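You operate a simulated robot arm through the tools that you are given. There is no shell and no other tool.

You are at the controls of a simulated robot arm. One attempt, no reset.

JOB
Set the blue magazine for the green board and stand it in slot 3.
Fine: a board from the board stand; wall at its printed size and clamped; latch bar down again; the other boards, the dial and the grey magazine stay as they are.

The check looks at the end state, three seconds after you hand in, the way a careful person would. Anything else that was tipped, shoved, dropped, spilled or broken makes it a failure.

ROBOT AND FRAMES
A 6-joint arm with a two-finger parallel gripper, fixed in place. Base frame: the origin is at the foot of the arm, x ahead of it, y to its left, z up; the work surface is at about z = 0.763. Readings come in m, degrees, newtons and seconds.
With the tool pointing down near the work surface it reaches from about 0.24 to 0.64 m from the base axis. Its first joint turns from -66.0 to 66.0 degrees. Payload 2.7 kg.
The tool frame sits at the grasp point between the pads (the TCP): z along the fingers, y along the line on which they close. The tips reach 0.023 m beyond it. Largest opening 0.094 m; finger width 0.038, thickness 0.01; the body of the gripper, 0.054 by 0.096 m, starts 0.039 m behind the TCP.
Orientation is that of the tool frame in the base frame, as a unit quaternion [x, y, z, w]. With the fingers straight down and closing along the base's y, the tool's x points along the base's -x, its y along +y and its z along -z.

CONTROLS
- The arm moves only by the tool servo_tool. Its argument "deltas" is a list of rows, each a list of 3 entries, a list of its own where there are three numbers: the shift along the base's x, y, z in m, then the turn, a rotation vector about the base's x, y, z in degrees, then the gripper command, from -1 (shut) to 1 (fully open), values between in proportion. In form: [[[x, y, z], [ax, ay, az], gripper], ...]. A call has 1 to 20 rows; each row is the pose to reach, as a shift and turn from the pose commanded when the call began. Each row takes 0.2 s and may step no farther than 0.05 m and 8.6 degrees from the row before; otherwise, or with a gripper value out of range, the whole call is refused. Where a pose cannot be reached the arm comes as near as it can. A force on the tool above 50 N (or 10 N above the force at the start of the call, whichever is more), or a blocked arm, ends the call early, and 0.2 s more pass. Each finger travels about 0.045 m/s and halts on what it meets, pressing with about 21 N; the grip force reading is that of the motor and also rises with nothing between the fingers. The clock runs only during rows and for 0.2 s after the last one: add rows that repeat a pose to give the fingers time. It gives the time, the measured TCP pose, the force on the tool (base axes), the opening and the grip force at its end, in the units of the frame above (readings bear some noise), with the torque about the TCP (base axes, N m) and any sound that the robot's microphone picked up.
- Cameras (640 x 400 px; columns grow to the right, rows downward): "scene" is fixed at [0.0917, -0.4475, 1.402]; the picture's right is [0.57, -0.82, 0.00], its down [-0.48, -0.33, -0.81] and it looks along [0.67, 0.47, -0.58] (base axes); focal length 214 px, centre (320, 200). "wrist" rides on the gripper at [0.086, 0.016, -0.075] in the tool frame; the picture's right is [-0.18, 0.98, 0.00], its down [-0.58, -0.11, -0.81] and it looks along [-0.79, -0.15, 0.59] (tool axes); focal length 243 px, centre (320, 200). There is no depth. A picture from a camera that has moved, and an enlarged one, comes with that camera's place and axes in the base frame and with its lens.
- snapshot(camera): a new picture of that camera. It takes no simulated time.
- inspect(camera, box): a new picture of the part [left, top, right, bottom] of that camera's present view, enlarged. It takes no simulated time.
- job_done(): hands the job in; it is judged then, once.

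Nothing tells you positions but the pictures and the camera data. Unless the task says otherwise, let go and move clear before handing in.

The tools are called after "Emit:" by a JSON object that holds its "method" and its "body". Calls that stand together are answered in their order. servo_tool: Moves the arm, as the interface text tells. Its arguments: {"type":"object","properties":{"deltas":{"type":"array","items":{"type":"array"}}},"required":["deltas"]} The other tools are called the same way: snapshot (camera) takes a picture; inspect (camera, box) takes an enlarged picture of a part of a camera's view; job_done () hands the job in.

At the start:

```text
t: 0.0
position: [0.3394, 0.0823, 1.2626]
ee_rot: [0.0, 1.0, 0.0, 0.001]
contact_force: [-0.1, -0.1, -0.6]
torque: [-0.02, 0.02, 0.01]
gripper_width: 0.0941
grasp_force: 0.0
```

scene: 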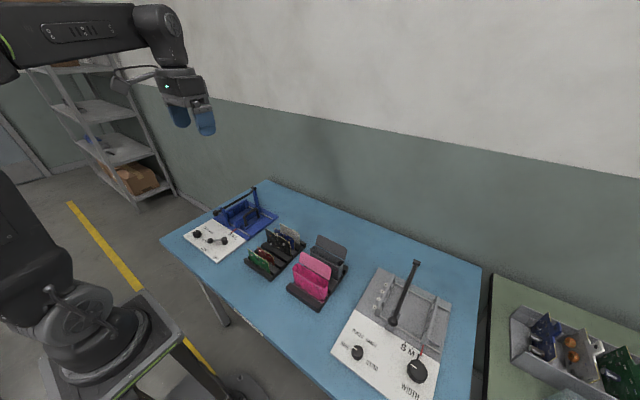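
wrist: 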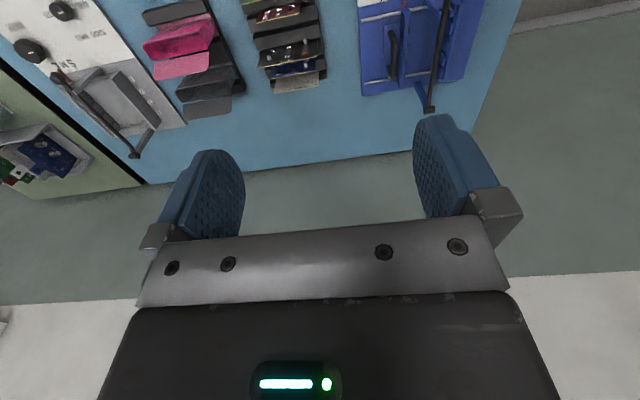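

I see a table with a blue magazine at the left, a board stand with several boards, a pink/grey rack, and a grey magazine with dials at the right. I'll take enlarged views to understand the details before moving.

Emit:
{"method": "inspect", "body": {"camera": "scene", "box": [160, 170, 320, 270]}}

Emit:
{"method": "inspect", "body": {"camera": "scene", "box": [230, 210, 390, 310]}}

Emit:
{"method": "inspect", "body": {"camera": "scene", "box": [310, 250, 480, 400]}}

Emit:
{"method": "inspect", "body": {"camera": "wrist", "box": [320, 0, 520, 125]}}

Emit:
{"method": "inspect", "body": {"camera": "wrist", "box": [130, 0, 340, 130]}}

Emit:
{"method": "inspect", "body": {"camera": "wrist", "box": [0, 0, 200, 160]}}

```text
4.00 times, centred on (240, 220) of scene
camera zoom: at [0.0917, -0.4475, 1.402], right [0.57, -0.82, 0.0], down [-0.48, -0.33, -0.81], along [0.67, 0.47, -0.58], focal length 858 px, centre (640, 120)
```

zoom: 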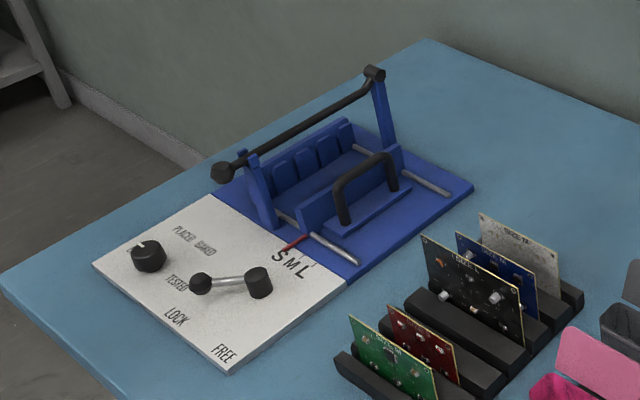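

```text
4.00 times, centred on (310, 260) of scene
camera zoom: at [0.0917, -0.4475, 1.402], right [0.57, -0.82, 0.0], down [-0.48, -0.33, -0.81], along [0.67, 0.47, -0.58], focal length 858 px, centre (360, -40)
```

zoom: 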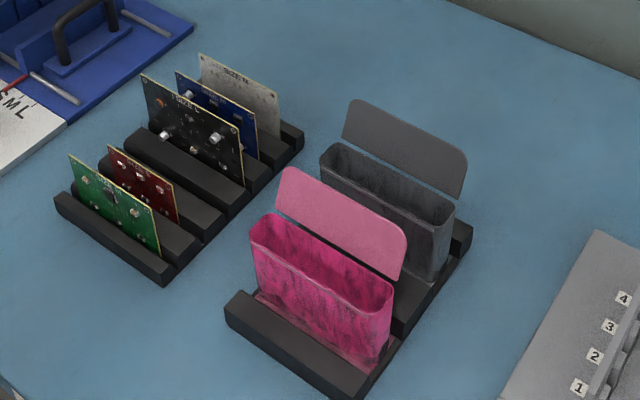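

```text
2.67 times, centred on (395, 325) of scene
camera zoom: at [0.0917, -0.4475, 1.402], right [0.57, -0.82, 0.0], down [-0.48, -0.33, -0.81], along [0.67, 0.47, -0.58], focal length 572 px, centre (120, -133)
```

zoom: 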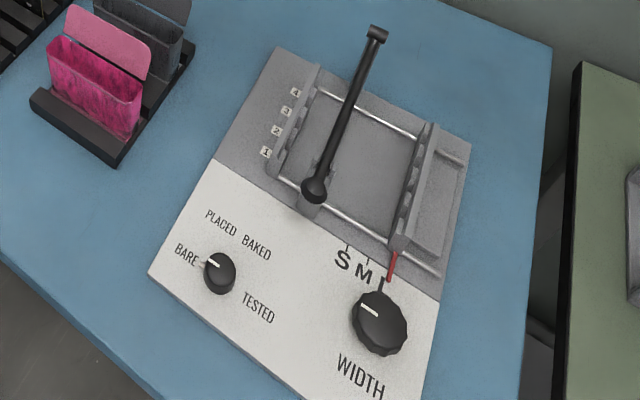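

```text
3.20 times, centred on (420, 62) of wrist
camera zoom: at [0.2528, 0.0983, 1.3372], right [0.18, 0.98, 0.0], down [0.58, -0.11, 0.81], along [0.79, -0.15, -0.59], focal length 776 px, centre (0, 640)
```

zoom: 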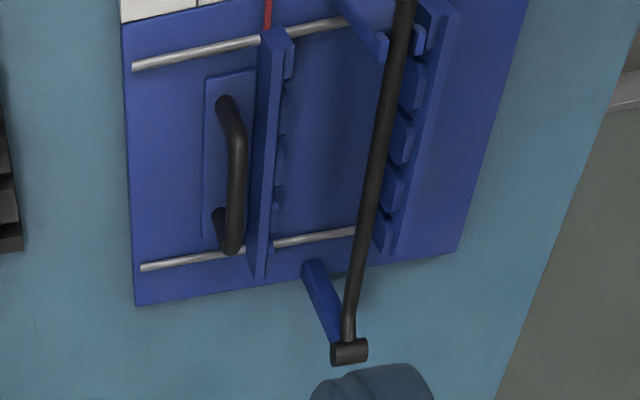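

```text
3.05 times, centred on (235, 65) of wrist
camera zoom: at [0.2528, 0.0983, 1.3372], right [0.18, 0.98, 0.0], down [0.58, -0.11, 0.81], along [0.79, -0.15, -0.59], focal length 739 px, centre (579, 611)
```

zoom: 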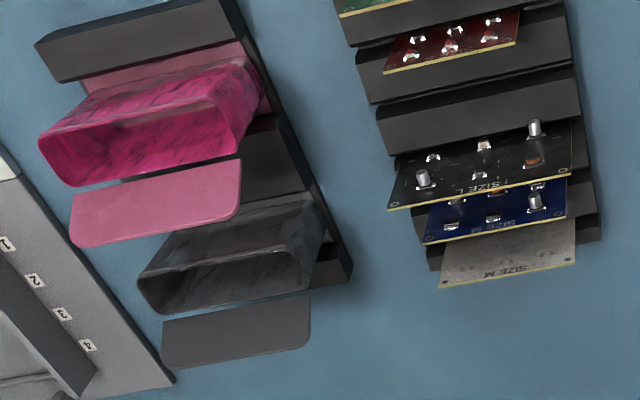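

```text
2.50 times, centred on (100, 80) of wrist
camera zoom: at [0.2528, 0.0983, 1.3372], right [0.18, 0.98, 0.0], down [0.58, -0.11, 0.81], along [0.79, -0.15, -0.59], focal length 606 px, centre (870, 500)
```

zoom: 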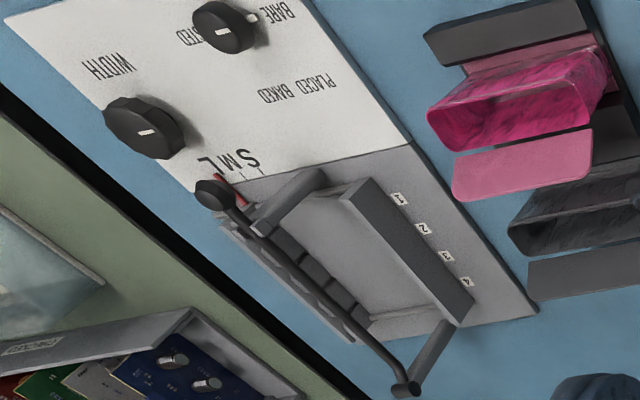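

The blue magazine lies at about x 0.42–0.60, y 0.14–0.37. Its white panel with the lock lever and dial is nearer the robot, and the board stand is at about x 0.35–0.54, y ±0.07. I'll move the wrist camera in for a closer look at the blue magazine.

Emit:
{"method": "servo_tool", "body": {"deltas": [[[-0.005, 0.02, -0.02], [0, 4, 0], 1], [[-0.01, 0.04, -0.04], [0, 8, 0], 1], [[-0.015, 0.06, -0.06], [0, 12, 0], 1], [[-0.02, 0.08, -0.08], [0, 16, 0], 1], [[-0.025, 0.1, -0.1], [0, 20, 0], 1], [[-0.03, 0.12, -0.12], [0, 24, 0], 1], [[-0.035, 0.14, -0.14], [0, 28, 0], 1], [[-0.04, 0.16, -0.15], [0, 30, 0], 1], [[-0.04, 0.16, -0.15], [0, 30, 0], 1]]}}

Emit:
{"method": "snapshot", "body": {"camera": "wrist"}}

Emit:
{"method": "snapshot", "body": {"camera": "scene"}}

```text
t: 2.0
position: [0.3004, 0.2434, 1.112]
ee_rot: [0.0, 0.966, 0.001, -0.259]
contact_force: [-0.5, -0.5, -0.1]
torque: [-0.04, -0.02, 0.01]
gripper_width: 0.0939
grasp_force: 0.1
```

```text
taken
camera wrist: at [0.2621, 0.259, 1.2203], right [0.16, 0.98, -0.09], down [0.91, -0.11, 0.41], along [0.39, -0.15, -0.91], focal length 243 px, centre (320, 200)
```

wrist: 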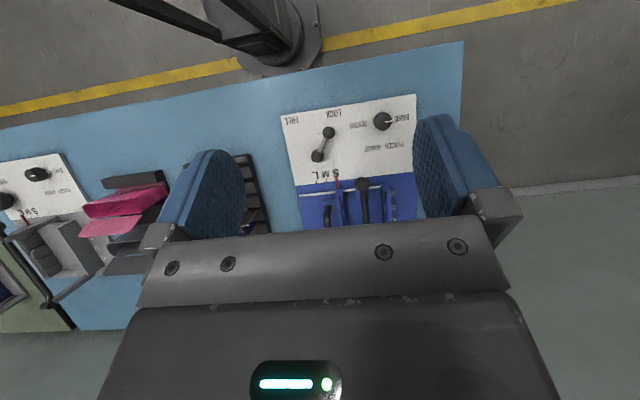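

```text
taken
```

scene: 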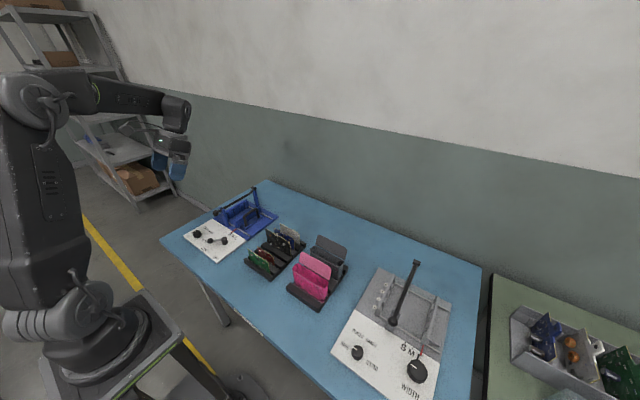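

The gripper body blocks the lower part of a tilted view, so I'll go back to vertical and get closer to the blue magazine.

Emit:
{"method": "servo_tool", "body": {"deltas": [[[0.0, 0, 0], [0, -6, 0], 1], [[0.0, 0, -0.01], [0, -12, 0], 1], [[0.0, 0, -0.03], [0, -18, 0], 1], [[0.0, 0.0, -0.05], [0, -24, 0], 1], [[0.0, 0.0, -0.07], [0, -30, 0], 1], [[0.0, 0.0, -0.09], [0, -30, 0], 1], [[0.0, 0.0, -0.09], [0, -30, 0], 1]]}}

Emit:
{"method": "snapshot", "body": {"camera": "wrist"}}

Emit:
{"method": "inspect", "body": {"camera": "wrist", "box": [220, 0, 420, 125]}}

Emit:
{"method": "inspect", "body": {"camera": "wrist", "box": [220, 100, 440, 240]}}

```text
t: 3.6
position: [0.3014, 0.242, 1.0218]
ee_rot: [0.0, 1.0, 0.0, 0.001]
contact_force: [0.6, 0.1, -0.4]
torque: [0.02, 0.01, 0.0]
gripper_width: 0.0941
grasp_force: 0.0
```

```text
taken
camera wrist: at [0.214, 0.2575, 1.0972], right [0.18, 0.98, 0.0], down [0.58, -0.11, 0.81], along [0.79, -0.15, -0.59], focal length 243 px, centre (320, 200)
```

wrist: 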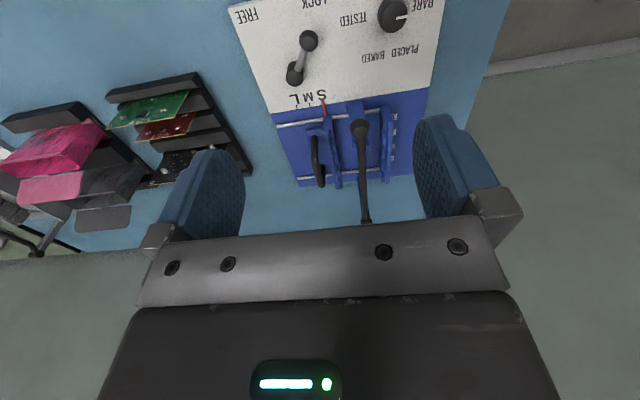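

```text
3.20 times, centred on (320, 62) of wrist
camera zoom: at [0.214, 0.2575, 1.0972], right [0.18, 0.98, 0.0], down [0.58, -0.11, 0.81], along [0.79, -0.15, -0.59], focal length 776 px, centre (320, 640)
```

zoom: 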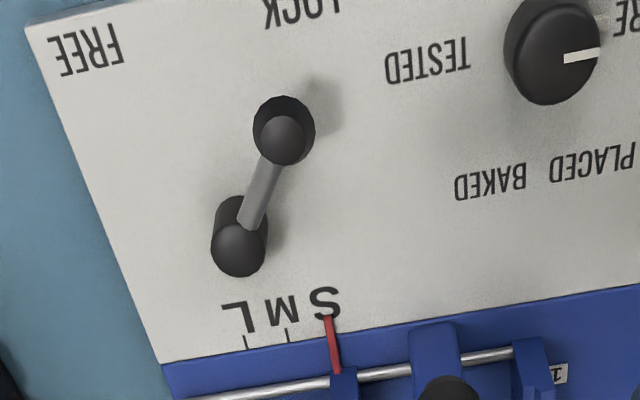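

```text
2.86 times, centred on (330, 170) of wrist
camera zoom: at [0.214, 0.2575, 1.0972], right [0.18, 0.98, 0.0], down [0.58, -0.11, 0.81], along [0.79, -0.15, -0.59], focal length 693 px, centre (291, 286)
```

zoom: 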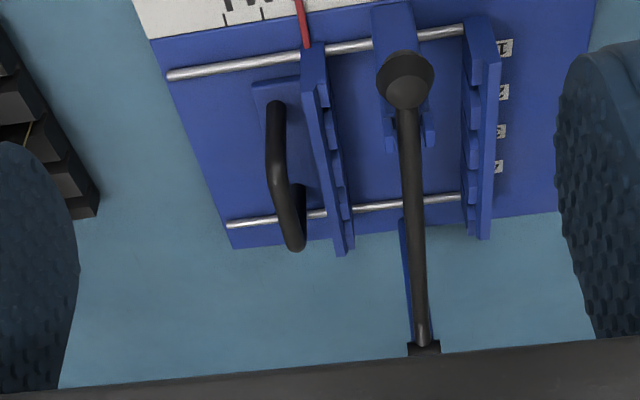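

The blue wall pointer is at S, the lever appears to point at LOCK, and slots 1–4 run along x at about 0.454, 0.484, 0.514 and 0.544. Next I'll read the green board's printed size.

Emit:
{"method": "inspect", "body": {"camera": "scene", "box": [240, 240, 288, 270]}}

Emit:
{"method": "inspect", "body": {"camera": "wrist", "box": [100, 80, 200, 143]}}

Emit:
{"method": "inspect", "body": {"camera": "scene", "box": [184, 215, 248, 255]}}

Emit:
{"method": "inspect", "body": {"camera": "scene", "box": [208, 180, 288, 240]}}

```text
13.33 times, centred on (264, 255) of scene
camera zoom: at [0.0917, -0.4475, 1.402], right [0.57, -0.82, 0.0], down [-0.48, -0.33, -0.81], along [0.67, 0.47, -0.58], focal length 2860 px, centre (1067, -533)
```

zoom: 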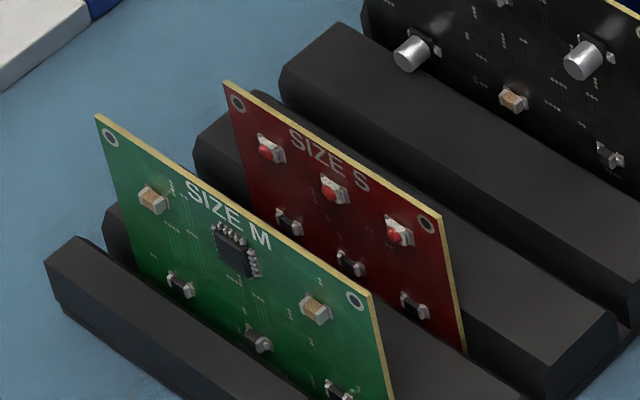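

```text
6.35 times, centred on (150, 112) of wrist
camera zoom: at [0.214, 0.2575, 1.0972], right [0.18, 0.98, 0.0], down [0.58, -0.11, 0.81], along [0.79, -0.15, -0.59], focal length 1540 px, centre (1399, 762)
```

zoom: 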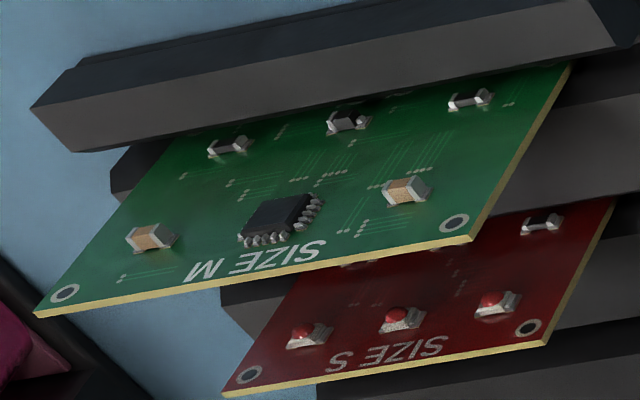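

```text
10.00 times, centred on (216, 235) of scene
camera zoom: at [0.0917, -0.4475, 1.402], right [0.57, -0.82, 0.0], down [-0.48, -0.33, -0.81], along [0.67, 0.47, -0.58], focal length 2145 px, centre (1360, -150)
```

zoom: 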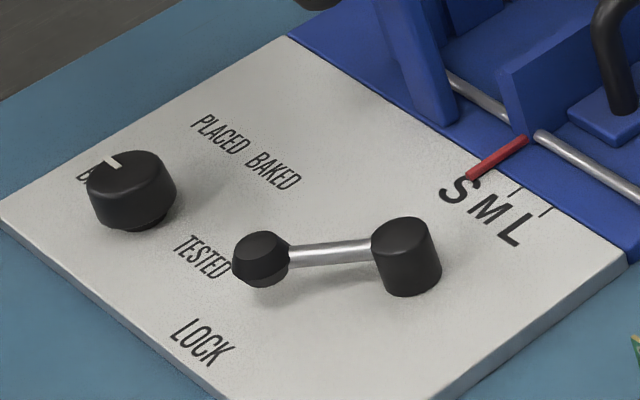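

```text
6.67 times, centred on (248, 210) of scene
camera zoom: at [0.0917, -0.4475, 1.402], right [0.57, -0.82, 0.0], down [-0.48, -0.33, -0.81], along [0.67, 0.47, -0.58], focal length 1430 px, centre (800, 133)
```

zoom: 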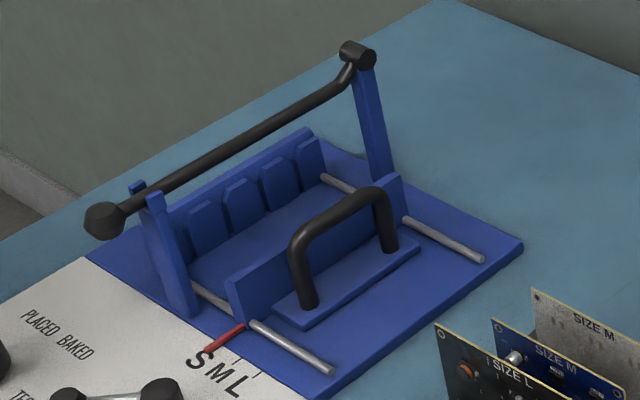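

The green board is printed SIZE M. The lock lever's hub is at about (0.362, 0.198) and its knob at about (0.322, 0.226, 0.80), pointing to LOCK. I'll hover over the knob with a part-open gripper and check alignment.

Emit:
{"method": "servo_tool", "body": {"deltas": [[[0.005, -0.004, -0.03], [0, 0, 0], 0.5], [[0.01, -0.008, -0.06], [0, 0, 0], 0.2], [[0.015, -0.012, -0.09], [0, 0, 0], 0.0], [[0.0166, -0.016, -0.12], [0, 0, 0], 0.0], [[0.0166, -0.016, -0.12], [0, 0, 0], 0.0], [[0.0166, -0.016, -0.12], [0, 0, 0], 0.0]]}}

Emit:
{"method": "snapshot", "body": {"camera": "wrist"}}

Emit:
{"method": "inspect", "body": {"camera": "scene", "box": [160, 170, 288, 250]}}

```text
t: 5.0
position: [0.3161, 0.2258, 0.9014]
ee_rot: [0.0, 1.0, 0.0, 0.0]
contact_force: [-0.2, 0.0, -1.1]
torque: [-0.01, 0.02, 0.0]
gripper_width: 0.0469
grasp_force: 0.1
```

```text
taken
camera wrist: at [0.2293, 0.2419, 0.9764], right [0.18, 0.98, 0.0], down [0.58, -0.11, 0.81], along [0.79, -0.15, -0.59], focal length 243 px, centre (320, 200)
```

wrist: 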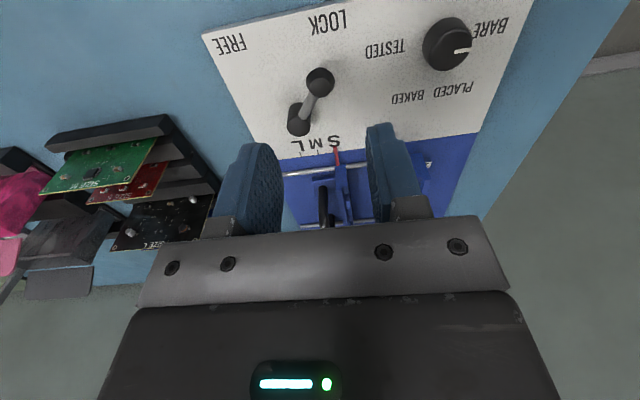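

```text
5.00 times, centred on (224, 210) of scene
camera zoom: at [0.0917, -0.4475, 1.402], right [0.57, -0.82, 0.0], down [-0.48, -0.33, -0.81], along [0.67, 0.47, -0.58], focal length 1072 px, centre (800, 150)
```

zoom: 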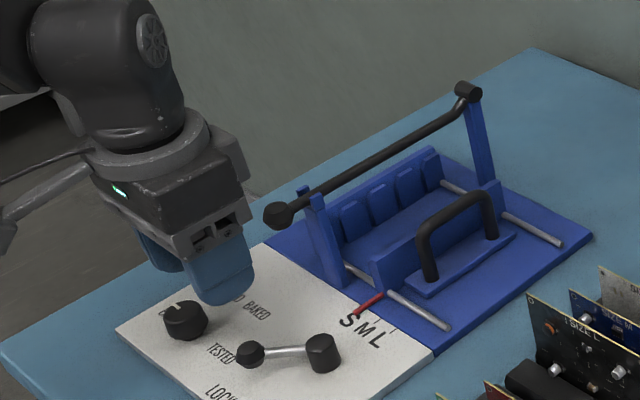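

The knob at about (0.319, 0.226) sits centered between the fingers. I'll descend to straddle it.

Emit:
{"method": "servo_tool", "body": {"deltas": [[[-0.001, 0, -0.03], [0, 0, 0], 0.0], [[-0.001, 0, -0.06], [0, 0, 0], 0.0], [[-0.001, 0, -0.08], [0, 0, 0], 0.0], [[-0.001, 0, -0.092], [0, 0, 0], 0.0], [[-0.001, 0, -0.092], [0, 0, 0], 0.0]]}}

Emit:
{"method": "snapshot", "body": {"camera": "wrist"}}

Emit:
{"method": "inspect", "body": {"camera": "scene", "box": [160, 190, 256, 250]}}

```text
t: 6.2
position: [0.315, 0.2266, 0.81]
ee_rot: [0.0, 1.0, 0.0, 0.0]
contact_force: [0.7, -0.6, 0.1]
torque: [0.02, 0.0, 0.02]
gripper_width: 0.0474
grasp_force: 0.0
```

```text
taken
camera wrist: at [0.2288, 0.2423, 0.8847], right [0.18, 0.98, 0.0], down [0.58, -0.11, 0.81], along [0.79, -0.15, -0.59], focal length 243 px, centre (320, 200)
```

wrist: 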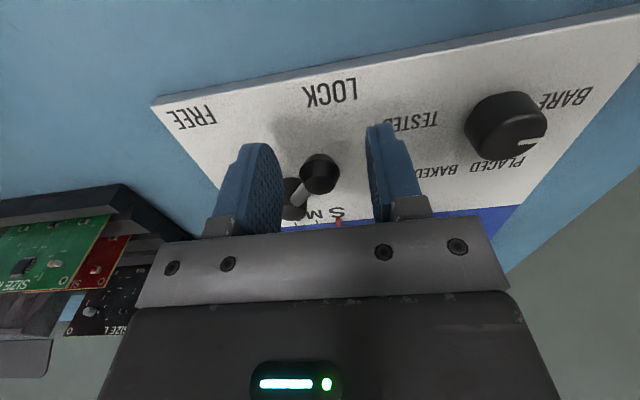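

```text
6.67 times, centred on (208, 220) of scene
camera zoom: at [0.0917, -0.4475, 1.402], right [0.57, -0.82, 0.0], down [-0.48, -0.33, -0.81], along [0.67, 0.47, -0.58], focal length 1430 px, centre (1067, 67)
```

zoom: 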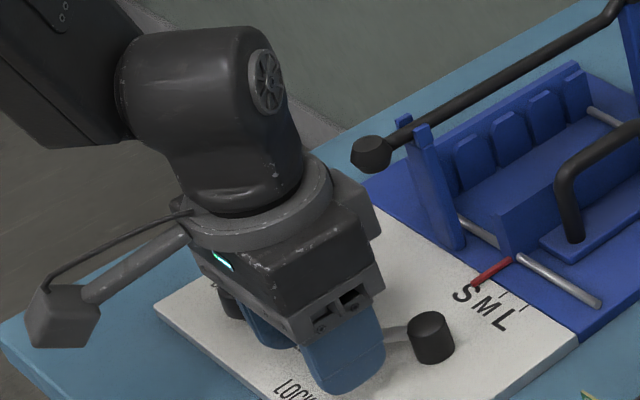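

The knob is straddled. Now I'll push the lever toward FREE (−y) gradually.

Emit:
{"method": "servo_tool", "body": {"deltas": [[[0, -0.006, 0], [0, 0, 0], 0.0], [[0, -0.012, 0], [0, 0, 0], 0.0], [[0, -0.018, 0], [0, 0, 0], 0.0], [[0, -0.024, 0], [0, 0, 0], 0.0], [[0, -0.03, 0], [0, 0, 0], 0.0], [[0, -0.036, 0], [0, 0, 0], 0.0], [[0, -0.042, 0], [0, 0, 0], 0.0], [[0, -0.048, 0], [0, 0, 0], 0.0], [[0, -0.053, 0], [0, 0, 0], 0.0], [[0, -0.053, 0], [0, 0, 0], 0.0]]}}

Emit:
{"method": "snapshot", "body": {"camera": "wrist"}}

Emit:
{"method": "inspect", "body": {"camera": "scene", "box": [160, 190, 256, 250]}}

```text
t: 8.4
position: [0.3164, 0.1727, 0.8112]
ee_rot: [0.001, 1.0, 0.0, 0.0]
contact_force: [-0.1, 0.2, -0.1]
torque: [-0.04, -0.02, 0.01]
gripper_width: 0.0471
grasp_force: 0.1
```

```text
taken
camera wrist: at [0.2286, 0.1886, 0.8847], right [0.18, 0.98, 0.0], down [0.58, -0.11, 0.81], along [0.79, -0.15, -0.59], focal length 243 px, centre (320, 200)
```

wrist: 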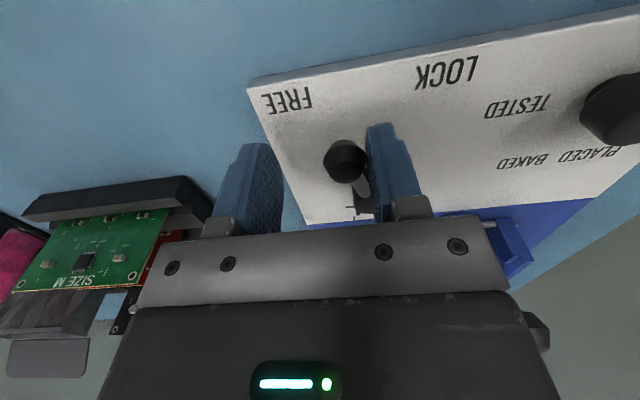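

```text
6.67 times, centred on (208, 220) of scene
camera zoom: at [0.0917, -0.4475, 1.402], right [0.57, -0.82, 0.0], down [-0.48, -0.33, -0.81], along [0.67, 0.47, -0.58], focal length 1430 px, centre (1067, 67)
```

zoom: 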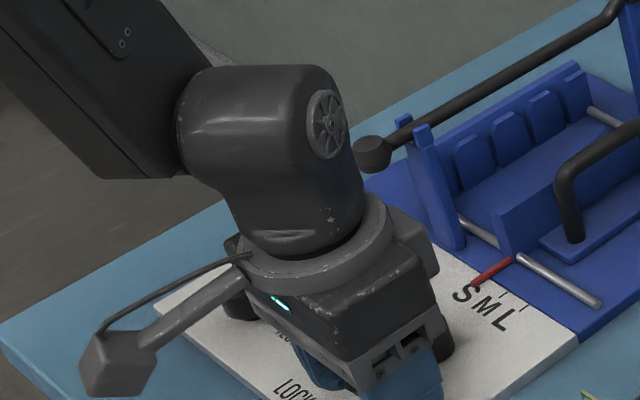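

The lever moves freely and is now about 15° short of FREE. I'll continue slowly until the stop.

Emit:
{"method": "servo_tool", "body": {"deltas": [[[0, -0.003, 0], [0, 0, 0], 0.0], [[0, -0.006, 0], [0, 0, 0], 0.0], [[0, -0.009, 0], [0, 0, 0], 0.0], [[0, -0.012, 0], [0, 0, 0], 0.0], [[0, -0.015, 0], [0, 0, 0], 0.0]]}}

Emit:
{"method": "snapshot", "body": {"camera": "wrist"}}

```text
t: 9.6
position: [0.3167, 0.1582, 0.8111]
ee_rot: [-0.001, 1.0, 0.001, 0.001]
contact_force: [-2.7, 7.9, -3.1]
torque: [0.1, 0.1, 0.21]
gripper_width: 0.0504
grasp_force: 4.2
```

```text
taken
camera wrist: at [0.2288, 0.1741, 0.8853], right [0.18, 0.98, 0.0], down [0.58, -0.11, 0.81], along [0.79, -0.15, -0.59], focal length 243 px, centre (320, 200)
```

wrist: 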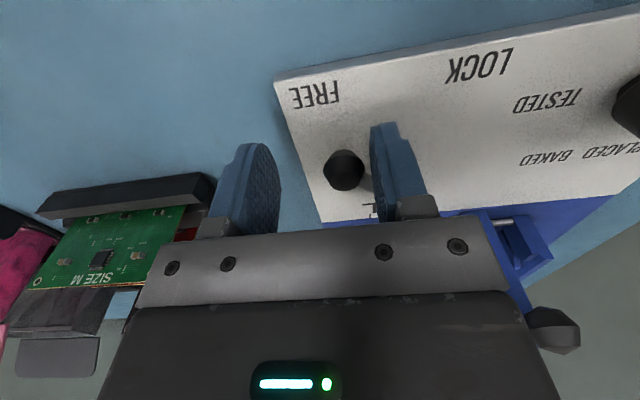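

The force rose and the knob is at about (0.320, 0.170), 216° from the hub, so it is at FREE. I'll back off and rise to check.

Emit:
{"method": "servo_tool", "body": {"deltas": [[[0, 0.006, 0], [0, 0, 0], 0.0], [[0, 0.01, 0.0], [0, 0, 0], 0.0], [[0, 0.01, 0.03], [0, 0, 0], 0.0], [[0, 0.01, 0.07], [0, 0, 0], 0.0], [[0, 0.01, 0.11], [0, 0, 0], 0.0], [[0, 0.01, 0.15], [0, 0, 0], 0.0], [[0, 0.01, 0.15], [0, 0, 0], 0.0]]}}

Emit:
{"method": "snapshot", "body": {"camera": "wrist"}}

Emit:
{"method": "inspect", "body": {"camera": "wrist", "box": [220, 0, 460, 150]}}

Emit:
{"method": "inspect", "body": {"camera": "wrist", "box": [240, 90, 440, 230]}}

```text
t: 11.2
position: [0.3155, 0.1675, 0.9604]
ee_rot: [0.0, 1.0, 0.0, 0.0]
contact_force: [-0.2, 0.3, -0.3]
torque: [0.03, 0.0, 0.01]
gripper_width: 0.0469
grasp_force: 0.0
```

```text
taken
camera wrist: at [0.2282, 0.1829, 1.0359], right [0.18, 0.98, 0.0], down [0.58, -0.11, 0.81], along [0.79, -0.15, -0.59], focal length 243 px, centre (320, 200)
```

wrist: 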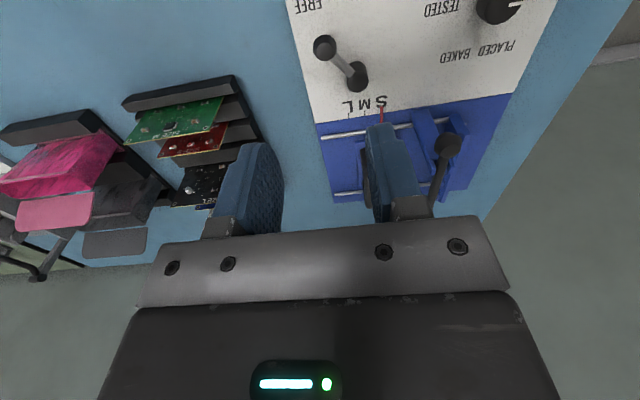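

```text
2.67 times, centred on (340, 75) of wrist
camera zoom: at [0.2282, 0.1829, 1.0359], right [0.18, 0.98, 0.0], down [0.58, -0.11, 0.81], along [0.79, -0.15, -0.59], focal length 647 px, centre (267, 533)
```

zoom: 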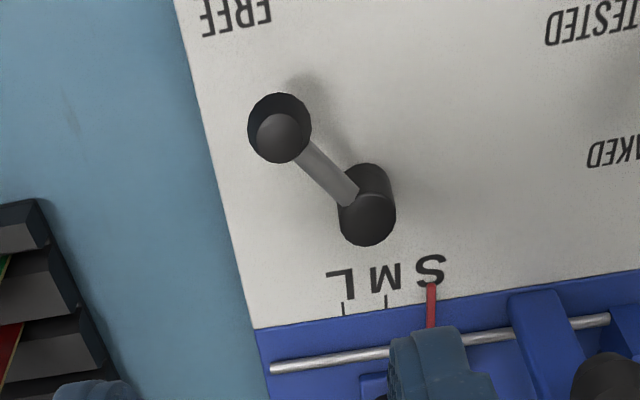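

```text
2.86 times, centred on (340, 160) of wrist
camera zoom: at [0.2282, 0.1829, 1.0359], right [0.18, 0.98, 0.0], down [0.58, -0.11, 0.81], along [0.79, -0.15, -0.59], focal length 693 px, centre (263, 314)
```

zoom: 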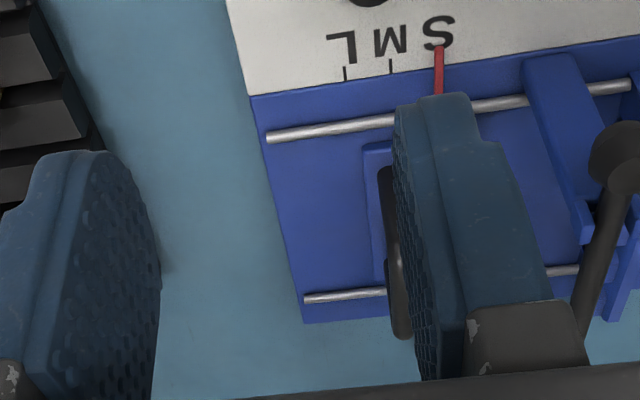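

The lever is at FREE. Next I'll hover above the wall handle, which I estimate at (0.50, 0.202, 0.83).

Emit:
{"method": "servo_tool", "body": {"deltas": [[[0.04, 0.007, 0], [0, 0, 0], 0.0], [[0.08, 0.014, 0], [0, 0, 0], 0.0], [[0.12, 0.021, 0.0], [0, 0, 0], -0.1], [[0.15, 0.028, -0.01], [0, 0, 0], -0.1], [[0.17, 0.034, -0.02], [0, 0, 0], -0.1], [[0.1845, 0.034, -0.03], [0, 0, 0], -0.1], [[0.1845, 0.034, -0.03], [0, 0, 0], -0.1]]}}

Emit:
{"method": "snapshot", "body": {"camera": "wrist"}}

Emit:
{"method": "inspect", "body": {"camera": "wrist", "box": [220, 80, 440, 220]}}

Emit:
{"method": "inspect", "body": {"camera": "scene", "box": [192, 160, 288, 240]}}

```text
t: 12.8
position: [0.499, 0.2014, 0.931]
ee_rot: [0.0, 1.0, 0.0, 0.001]
contact_force: [-0.3, 0.6, -0.4]
torque: [0.0, -0.03, -0.01]
gripper_width: 0.0421
grasp_force: 0.0
```

```text
taken
camera wrist: at [0.412, 0.2177, 1.0055], right [0.18, 0.98, 0.0], down [0.58, -0.11, 0.81], along [0.79, -0.15, -0.59], focal length 243 px, centre (320, 200)
```

wrist: 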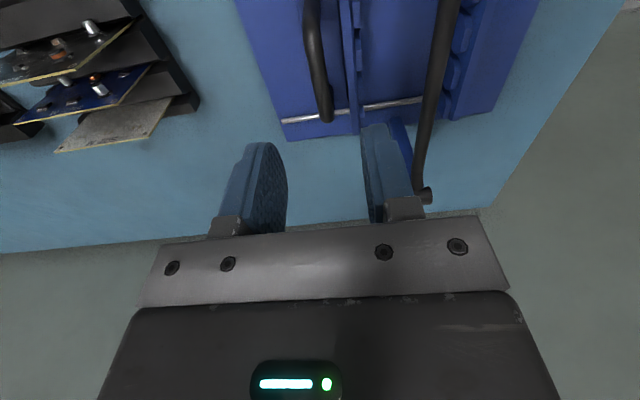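

```text
2.86 times, centred on (330, 150) of wrist
camera zoom: at [0.412, 0.2177, 1.0055], right [0.18, 0.98, 0.0], down [0.58, -0.11, 0.81], along [0.79, -0.15, -0.59], focal length 693 px, centre (291, 343)
```

zoom: 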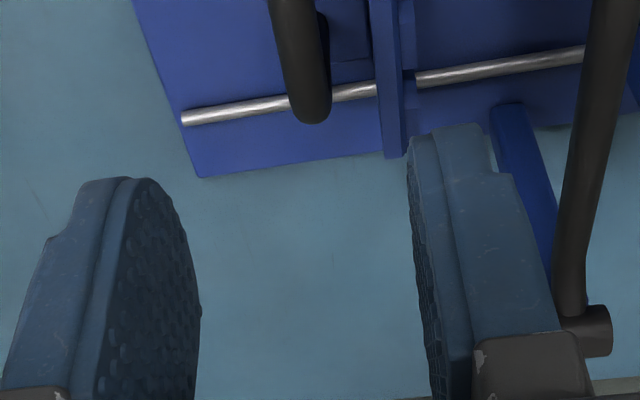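

```text
5.00 times, centred on (240, 200) of scene
camera zoom: at [0.0917, -0.4475, 1.402], right [0.57, -0.82, 0.0], down [-0.48, -0.33, -0.81], along [0.67, 0.47, -0.58], focal length 1072 px, centre (720, 200)
```

zoom: 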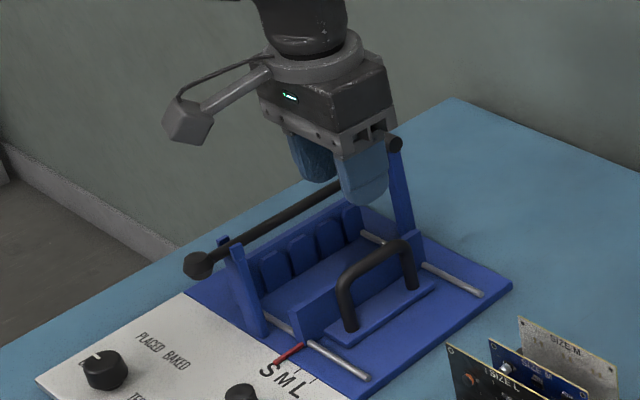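

The handle bar is at y≈0.202, x 0.46–0.537, and the wall top is at z≈0.806. I'll descend so the finger tips stay above the wall, then grip the handle.

Emit:
{"method": "servo_tool", "body": {"deltas": [[[0, 0.0005, -0.03], [0, 0, 0], -0.25], [[0, 0.0005, -0.06], [0, 0, 0], -0.25], [[0, 0.0005, -0.08], [0, 0, 0], -0.25], [[0, 0.0005, -0.09], [0, 0, 0], -0.25], [[0, 0.0005, -0.096], [0, 0, 0], -0.25], [[0, 0.0005, -0.096], [0, 0, 0], -0.25]]}}

Emit:
{"method": "snapshot", "body": {"camera": "wrist"}}

Emit:
{"method": "inspect", "body": {"camera": "scene", "box": [192, 160, 288, 240]}}

```text
t: 14.2
position: [0.5, 0.2018, 0.8348]
ee_rot: [0.0, 1.0, -0.001, 0.0]
contact_force: [-0.6, -0.2, 0.2]
torque: [-0.05, 0.03, -0.04]
gripper_width: 0.0353
grasp_force: 0.1
```

```text
taken
camera wrist: at [0.4131, 0.2184, 0.9095], right [0.18, 0.98, 0.0], down [0.58, -0.11, 0.81], along [0.79, -0.15, -0.59], focal length 243 px, centre (320, 200)
```

wrist: 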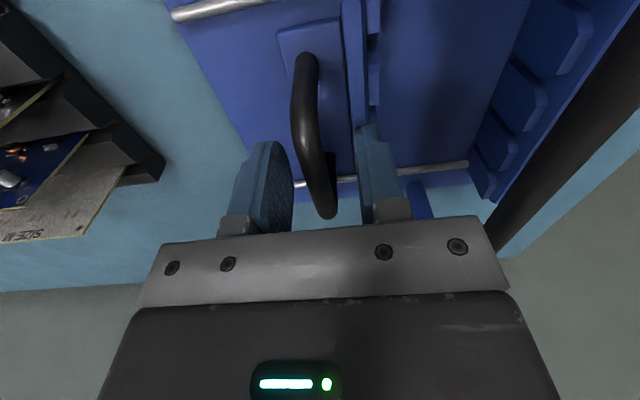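

```text
5.00 times, centred on (240, 200) of scene
camera zoom: at [0.0917, -0.4475, 1.402], right [0.57, -0.82, 0.0], down [-0.48, -0.33, -0.81], along [0.67, 0.47, -0.58], focal length 1072 px, centre (720, 200)
```

zoom: 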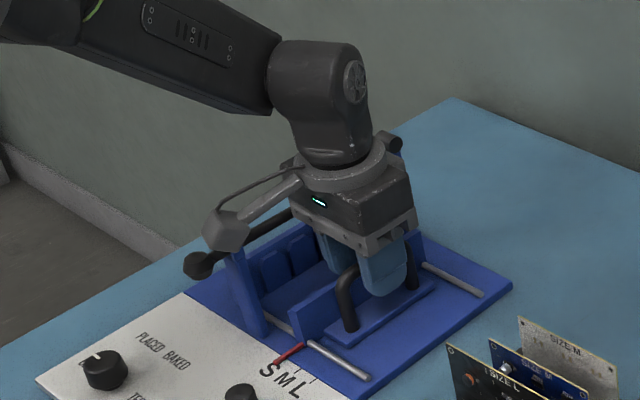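

The handle is between the fingers; I'll close on it.

Emit:
{"method": "servo_tool", "body": {"deltas": [[[0, 0, 0], [0, 0, 0], -0.6], [[0, 0, 0], [0, 0, 0], -1], [[0, 0, 0], [0, 0, 0], -1], [[0, 0, 0], [0, 0, 0], -1]]}}

Emit:
{"method": "snapshot", "body": {"camera": "wrist"}}

Emit:
{"method": "inspect", "body": {"camera": "scene", "box": [200, 210, 264, 250]}}

```text
t: 15.2
position: [0.5, 0.1998, 0.8342]
ee_rot: [0.001, 1.0, -0.001, 0.0]
contact_force: [1.9, -13.6, 3.5]
torque: [-0.13, 0.59, 0.31]
gripper_width: 0.0118
grasp_force: 44.6
```

```text
taken
camera wrist: at [0.4131, 0.2172, 0.9095], right [0.18, 0.98, 0.0], down [0.58, -0.11, 0.81], along [0.79, -0.15, -0.59], focal length 243 px, centre (320, 200)
```

wrist: 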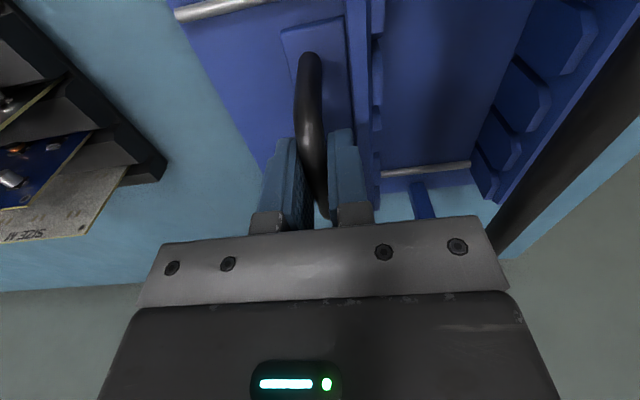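

```text
10.00 times, centred on (232, 230) of scene
camera zoom: at [0.0917, -0.4478, 1.4019], right [0.57, -0.82, 0.0], down [-0.48, -0.33, -0.81], along [0.67, 0.47, -0.58], focal length 2145 px, centre (1200, -100)
```

zoom: 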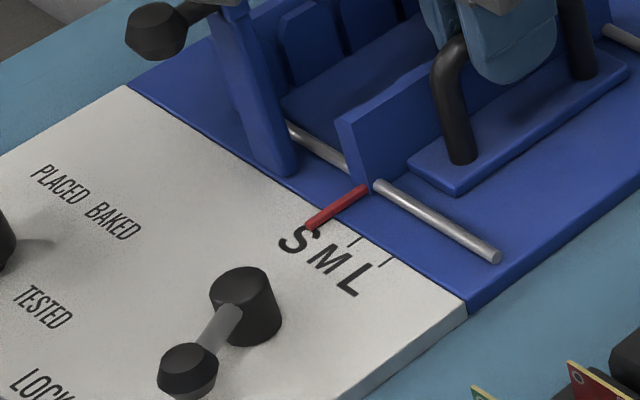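

The handle is gripped (0.012 wide). I'll slide the wall one step (~0.019 m) toward −y and read the pointer.

Emit:
{"method": "servo_tool", "body": {"deltas": [[[0, -0.003, 0], [0, 0, 0], -1], [[0, -0.006, 0], [0, 0, 0], -1], [[0, -0.009, 0], [0, 0, 0], -1], [[0, -0.012, 0], [0, 0, 0], -1], [[0, -0.015, 0], [0, 0, 0], -1], [[0, -0.018, 0], [0, 0, 0], -1], [[0, -0.02, 0], [0, 0, 0], -1], [[0, -0.02, 0], [0, 0, 0], -1]]}}

Emit:
{"method": "inspect", "body": {"camera": "scene", "box": [216, 220, 248, 240]}}

Emit:
{"method": "snapshot", "body": {"camera": "wrist"}}

```text
t: 17.0
position: [0.4999, 0.1827, 0.8354]
ee_rot: [-0.001, 1.0, 0.0, 0.001]
contact_force: [4.8, -2.0, -3.2]
torque: [-0.01, -0.92, 0.06]
gripper_width: 0.012
grasp_force: 45.0
```

```text
16.00 times, centred on (232, 230) of scene
camera zoom: at [0.0918, -0.4475, 1.402], right [0.57, -0.82, 0.0], down [-0.48, -0.33, -0.81], along [0.67, 0.47, -0.58], focal length 3432 px, centre (1728, -280)
```

zoom: 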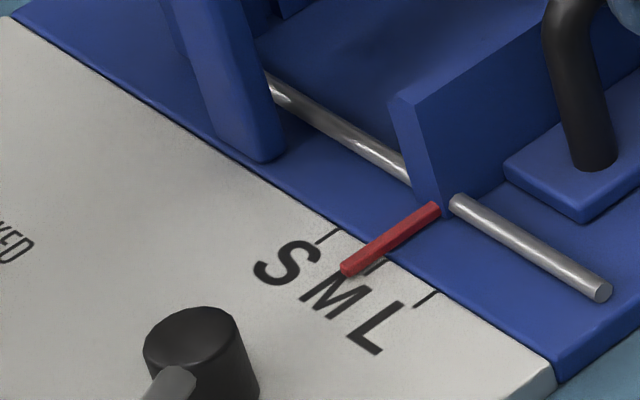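

```text
taken
camera wrist: at [0.4129, 0.199, 0.9093], right [0.18, 0.98, 0.0], down [0.58, -0.11, 0.81], along [0.79, -0.15, -0.59], focal length 243 px, centre (320, 200)
```

wrist: 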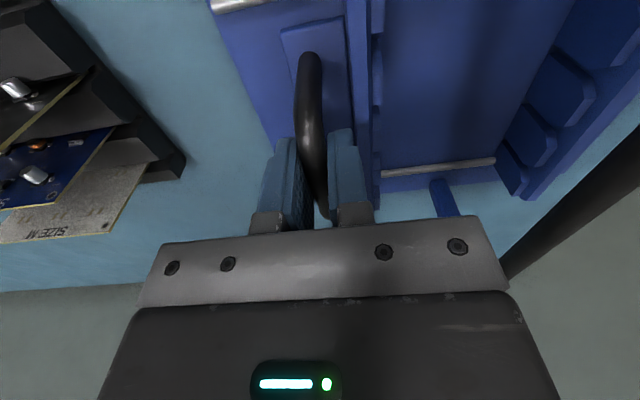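

The pointer is close to M, but comparing offsets it is about 2–3 mm short. I'll nudge slightly further.

Emit:
{"method": "servo_tool", "body": {"deltas": [[[0, -0.001, 0], [0, 0, 0], -1], [[0, -0.002, 0], [0, 0, 0], -1], [[0, -0.0025, 0], [0, 0, 0], -1], [[0, -0.0025, 0], [0, 0, 0], -1]]}}

Emit:
{"method": "inspect", "body": {"camera": "scene", "box": [216, 220, 248, 240]}}

```text
t: 18.0
position: [0.5002, 0.1811, 0.8342]
ee_rot: [0.0, 1.0, 0.0, 0.0]
contact_force: [6.1, 1.6, -1.1]
torque: [0.05, -0.78, 0.03]
gripper_width: 0.0117
grasp_force: 45.1
```

```text
16.00 times, centred on (232, 230) of scene
camera zoom: at [0.0918, -0.4475, 1.402], right [0.57, -0.82, 0.0], down [-0.48, -0.33, -0.81], along [0.67, 0.47, -0.58], focal length 3432 px, centre (1728, -280)
```

zoom: 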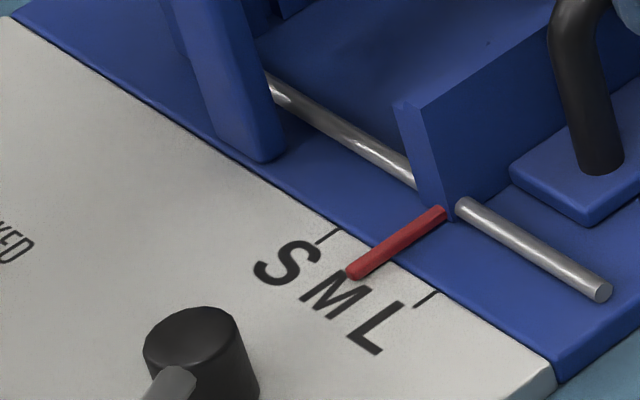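

The pointer now covers the M tick. I'll release the handle, rise, and check the pointer from nearly overhead with the wrist camera.

Emit:
{"method": "servo_tool", "body": {"deltas": [[[0, 0, 0], [0, 0, 0], -0.5], [[0, 0, 0], [0, 0, 0], -0.3], [[0, 0, 0], [0, 0, 0], -0.3], [[0, 0, 0.03], [0, 0, 0], -0.3], [[0, 0, 0.06], [0, 0, 0], -0.3], [[-0.03, 0, 0.07], [0, 0, 0], -0.3], [[-0.06, 0.003, 0.07], [0, 0, 0], -0.3], [[-0.09, 0.006, 0.07], [0, 0, 0], -0.3], [[-0.1, 0.006, 0.07], [0, 0, 0], -0.3], [[-0.1, 0.006, 0.07], [0, 0, 0], -0.3]]}}

Emit:
{"method": "snapshot", "body": {"camera": "wrist"}}

Emit:
{"method": "inspect", "body": {"camera": "wrist", "box": [270, 0, 400, 81]}}

```text
t: 20.2
position: [0.3996, 0.1852, 0.904]
ee_rot: [0.0, 1.0, 0.001, 0.001]
contact_force: [0.5, -0.5, -0.6]
torque: [-0.01, -0.04, -0.01]
gripper_width: 0.0329
grasp_force: 0.0
```

```text
taken
camera wrist: at [0.3127, 0.2017, 0.9789], right [0.18, 0.98, 0.0], down [0.58, -0.11, 0.81], along [0.79, -0.15, -0.59], focal length 243 px, centre (320, 200)
```

wrist: 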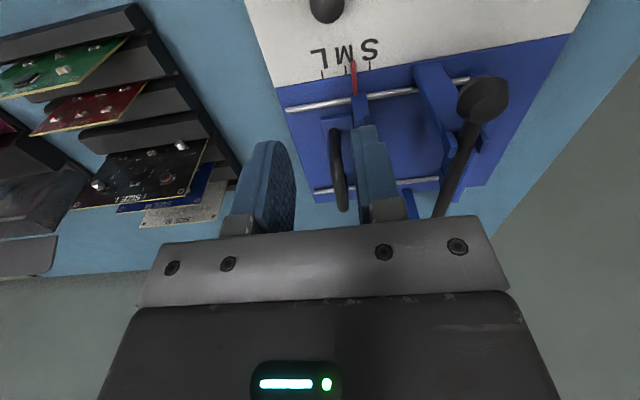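

```text
4.92 times, centred on (335, 40) of wrist
camera zoom: at [0.3127, 0.2017, 0.9789], right [0.18, 0.98, 0.0], down [0.58, -0.11, 0.81], along [0.79, -0.15, -0.59], focal length 1194 px, centre (246, 985)
```

zoom: 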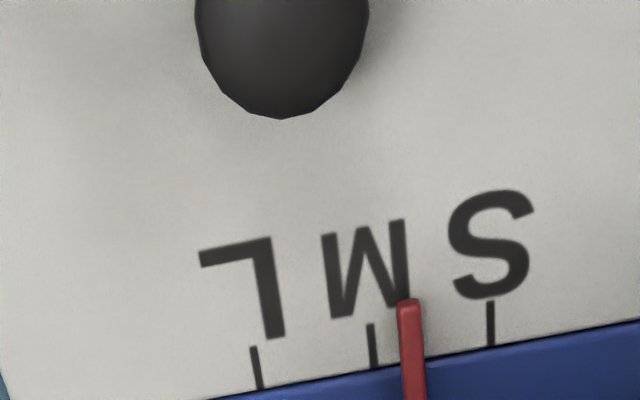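

From nearly overhead the pointer looks about 6 mm short of M. I'll check whether it moved on release.

Emit:
{"method": "inspect", "body": {"camera": "scene", "box": [216, 220, 248, 240]}}

Emit:
{"method": "inspect", "body": {"camera": "wrist", "box": [300, 30, 400, 130]}}

```text
16.00 times, centred on (232, 230) of scene
camera zoom: at [0.0917, -0.4475, 1.402], right [0.57, -0.82, 0.0], down [-0.48, -0.33, -0.81], along [0.67, 0.47, -0.58], focal length 3432 px, centre (1728, -280)
```

zoom: 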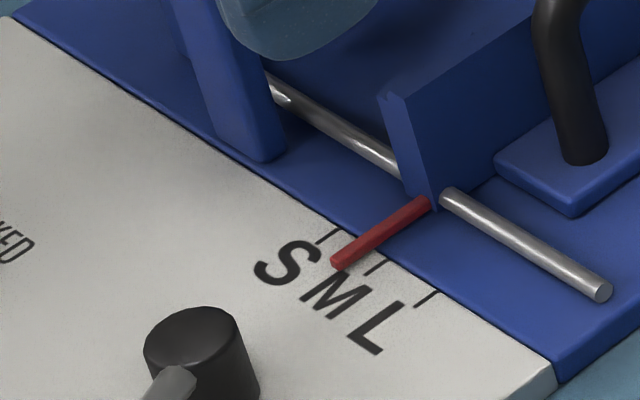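

```text
4.00 times, centred on (350, 80) of wrist
camera zoom: at [0.3127, 0.2017, 0.9789], right [0.18, 0.98, 0.0], down [0.58, -0.11, 0.81], along [0.79, -0.15, -0.59], focal length 970 px, centre (200, 680)
```

zoom: 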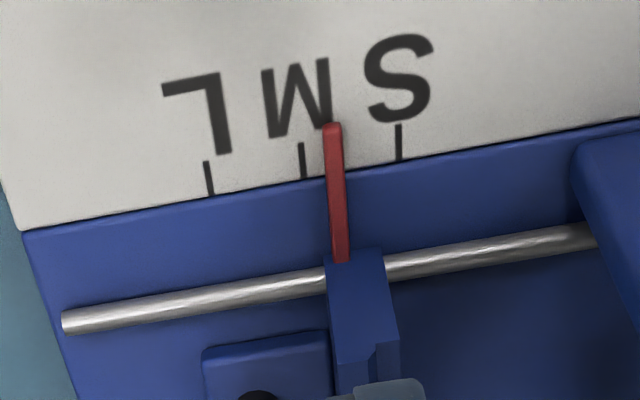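

The wall shifted back about 6 mm on release; the outer face of the opening finger may have pushed it. I'll re-grip with a smaller opening and check each step.

Emit:
{"method": "servo_tool", "body": {"deltas": [[[0.03, 0.001, 0.0], [0, 0, 0], -0.45], [[0.06, 0.002, 0.0], [0, 0, 0], -0.45], [[0.09, 0.002, 0.0], [0, 0, 0], -0.45], [[0.1, 0.002, 0.0], [0, 0, 0], -0.45], [[0.1, 0.002, -0.02], [0, 0, 0], -0.45], [[0.1, 0.002, -0.04], [0, 0, 0], -0.45], [[0.1, 0.002, -0.04], [0, 0, 0], -0.45]]}}

Emit:
{"method": "snapshot", "body": {"camera": "wrist"}}

Emit:
{"method": "inspect", "body": {"camera": "wrist", "box": [240, 40, 440, 240]}}

```text
t: 21.8
position: [0.4998, 0.1881, 0.8646]
ee_rot: [0.0, 1.0, 0.0, 0.001]
contact_force: [-0.1, 0.9, 0.7]
torque: [-0.01, 0.01, -0.03]
gripper_width: 0.0259
grasp_force: 0.0
```

```text
taken
camera wrist: at [0.4132, 0.2045, 0.9403], right [0.18, 0.98, 0.0], down [0.58, -0.11, 0.81], along [0.79, -0.15, -0.59], focal length 243 px, centre (320, 200)
```

wrist: 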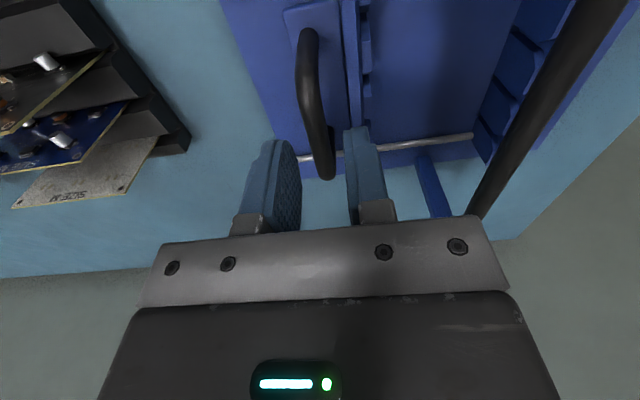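

```text
2.00 times, centred on (340, 140) of wrist
camera zoom: at [0.4132, 0.2045, 0.9403], right [0.18, 0.98, 0.0], down [0.58, -0.11, 0.81], along [0.79, -0.15, -0.59], focal length 485 px, centre (280, 320)
```

zoom: 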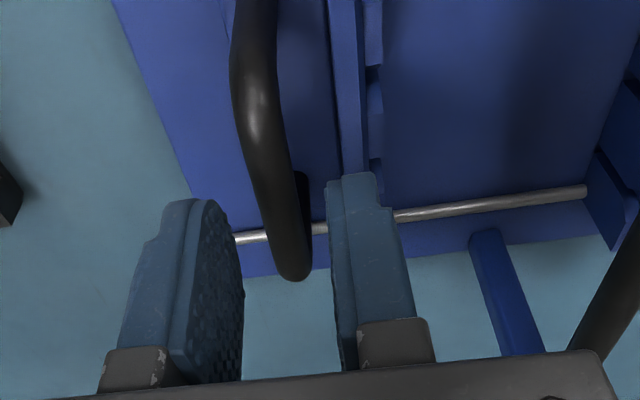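

The handle is centered between the fingers. I'll descend and grip again.

Emit:
{"method": "servo_tool", "body": {"deltas": [[[0, -0.001, -0.015], [0, 0, 0], -0.45], [[0, -0.001, -0.027], [0, 0, 0], -0.45], [[0, -0.001, -0.027], [0, 0, 0], -0.6], [[0, -0.001, -0.027], [0, 0, 0], -0.8], [[0, -0.001, -0.027], [0, 0, 0], -0.9], [[0, -0.001, -0.027], [0, 0, 0], -0.9]]}}

Emit:
{"method": "inspect", "body": {"camera": "scene", "box": [216, 220, 248, 240]}}

```text
t: 23.2
position: [0.5002, 0.1871, 0.8379]
ee_rot: [0.0, 1.0, -0.001, 0.001]
contact_force: [2.2, 0.7, -3.4]
torque: [0.01, -0.34, 0.04]
gripper_width: 0.0115
grasp_force: 45.4
```

```text
16.00 times, centred on (232, 230) of scene
camera zoom: at [0.0918, -0.4475, 1.402], right [0.57, -0.82, 0.0], down [-0.48, -0.33, -0.81], along [0.67, 0.47, -0.58], focal length 3432 px, centre (1728, -280)
```

zoom: 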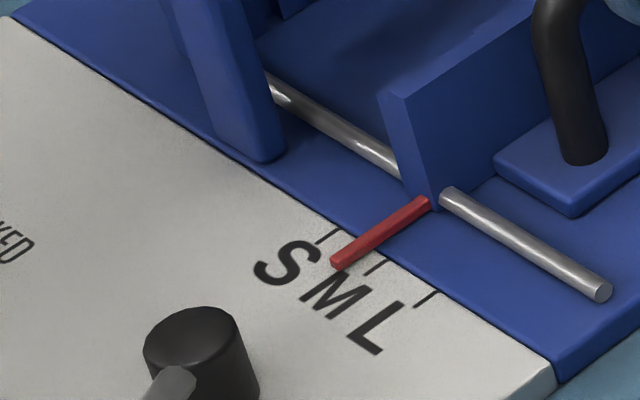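

Gripped with the pointer unmoved. M corresponds to TCP y ≈ 0.181, so I'll slide 6 mm and then open only slightly.

Emit:
{"method": "servo_tool", "body": {"deltas": [[[0, -0.002, 0], [0, 0, 0], -0.9], [[0, -0.004, 0], [0, 0, 0], -0.9], [[0, -0.006, 0], [0, 0, 0], -0.9], [[0, -0.0063, 0], [0, 0, 0], -0.9], [[0, -0.0063, 0], [0, 0, 0], -0.9]]}}

Emit:
{"method": "inspect", "body": {"camera": "scene", "box": [216, 220, 248, 240]}}

Emit:
{"method": "servo_tool", "body": {"deltas": [[[0, 0, 0], [0, 0, 0], -0.7], [[0, 0, 0], [0, 0, 0], -0.55], [[0, 0, 0], [0, 0, 0], -0.55]]}}

Emit:
{"method": "inspect", "body": {"camera": "scene", "box": [216, 220, 248, 240]}}

```text
t: 24.4
position: [0.501, 0.1808, 0.8378]
ee_rot: [0.0, 1.0, 0.0, 0.001]
contact_force: [8.1, -0.8, -13.6]
torque: [-0.01, -1.35, 0.04]
gripper_width: 0.0115
grasp_force: 45.3
```

```text
16.00 times, centred on (232, 230) of scene
camera zoom: at [0.092, -0.4474, 1.402], right [0.57, -0.82, 0.0], down [-0.48, -0.33, -0.81], along [0.67, 0.47, -0.58], focal length 3432 px, centre (1728, -280)
```

zoom: 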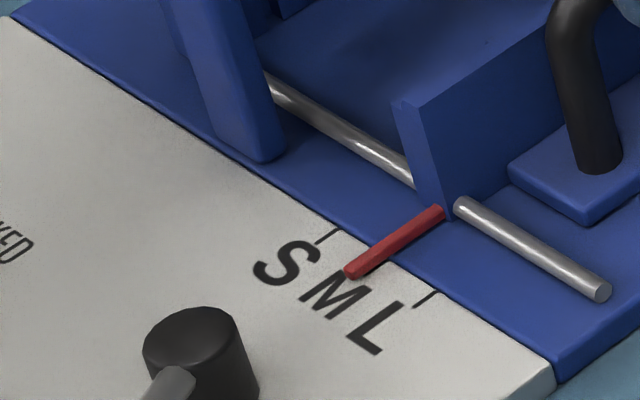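

```text
t: 25.2
position: [0.4999, 0.1804, 0.8365]
ee_rot: [0.0, 1.0, 0.0, 0.001]
contact_force: [0.8, 0.0, -1.1]
torque: [-0.01, -0.02, -0.01]
gripper_width: 0.0213
grasp_force: 0.0
```

```text
16.00 times, centred on (232, 230) of scene
camera zoom: at [0.0917, -0.4475, 1.402], right [0.57, -0.82, 0.0], down [-0.48, -0.33, -0.81], along [0.67, 0.47, -0.58], focal length 3432 px, centre (1728, -280)
```

zoom: 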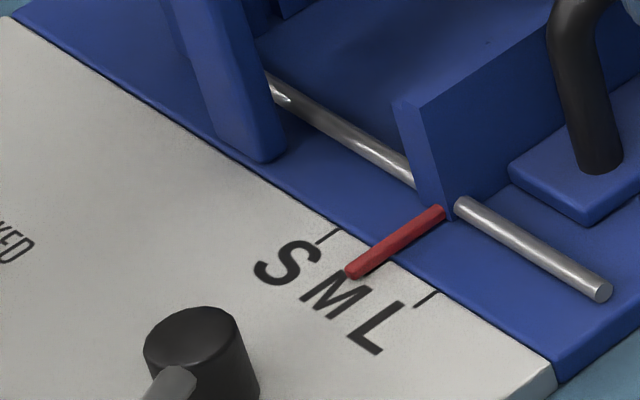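

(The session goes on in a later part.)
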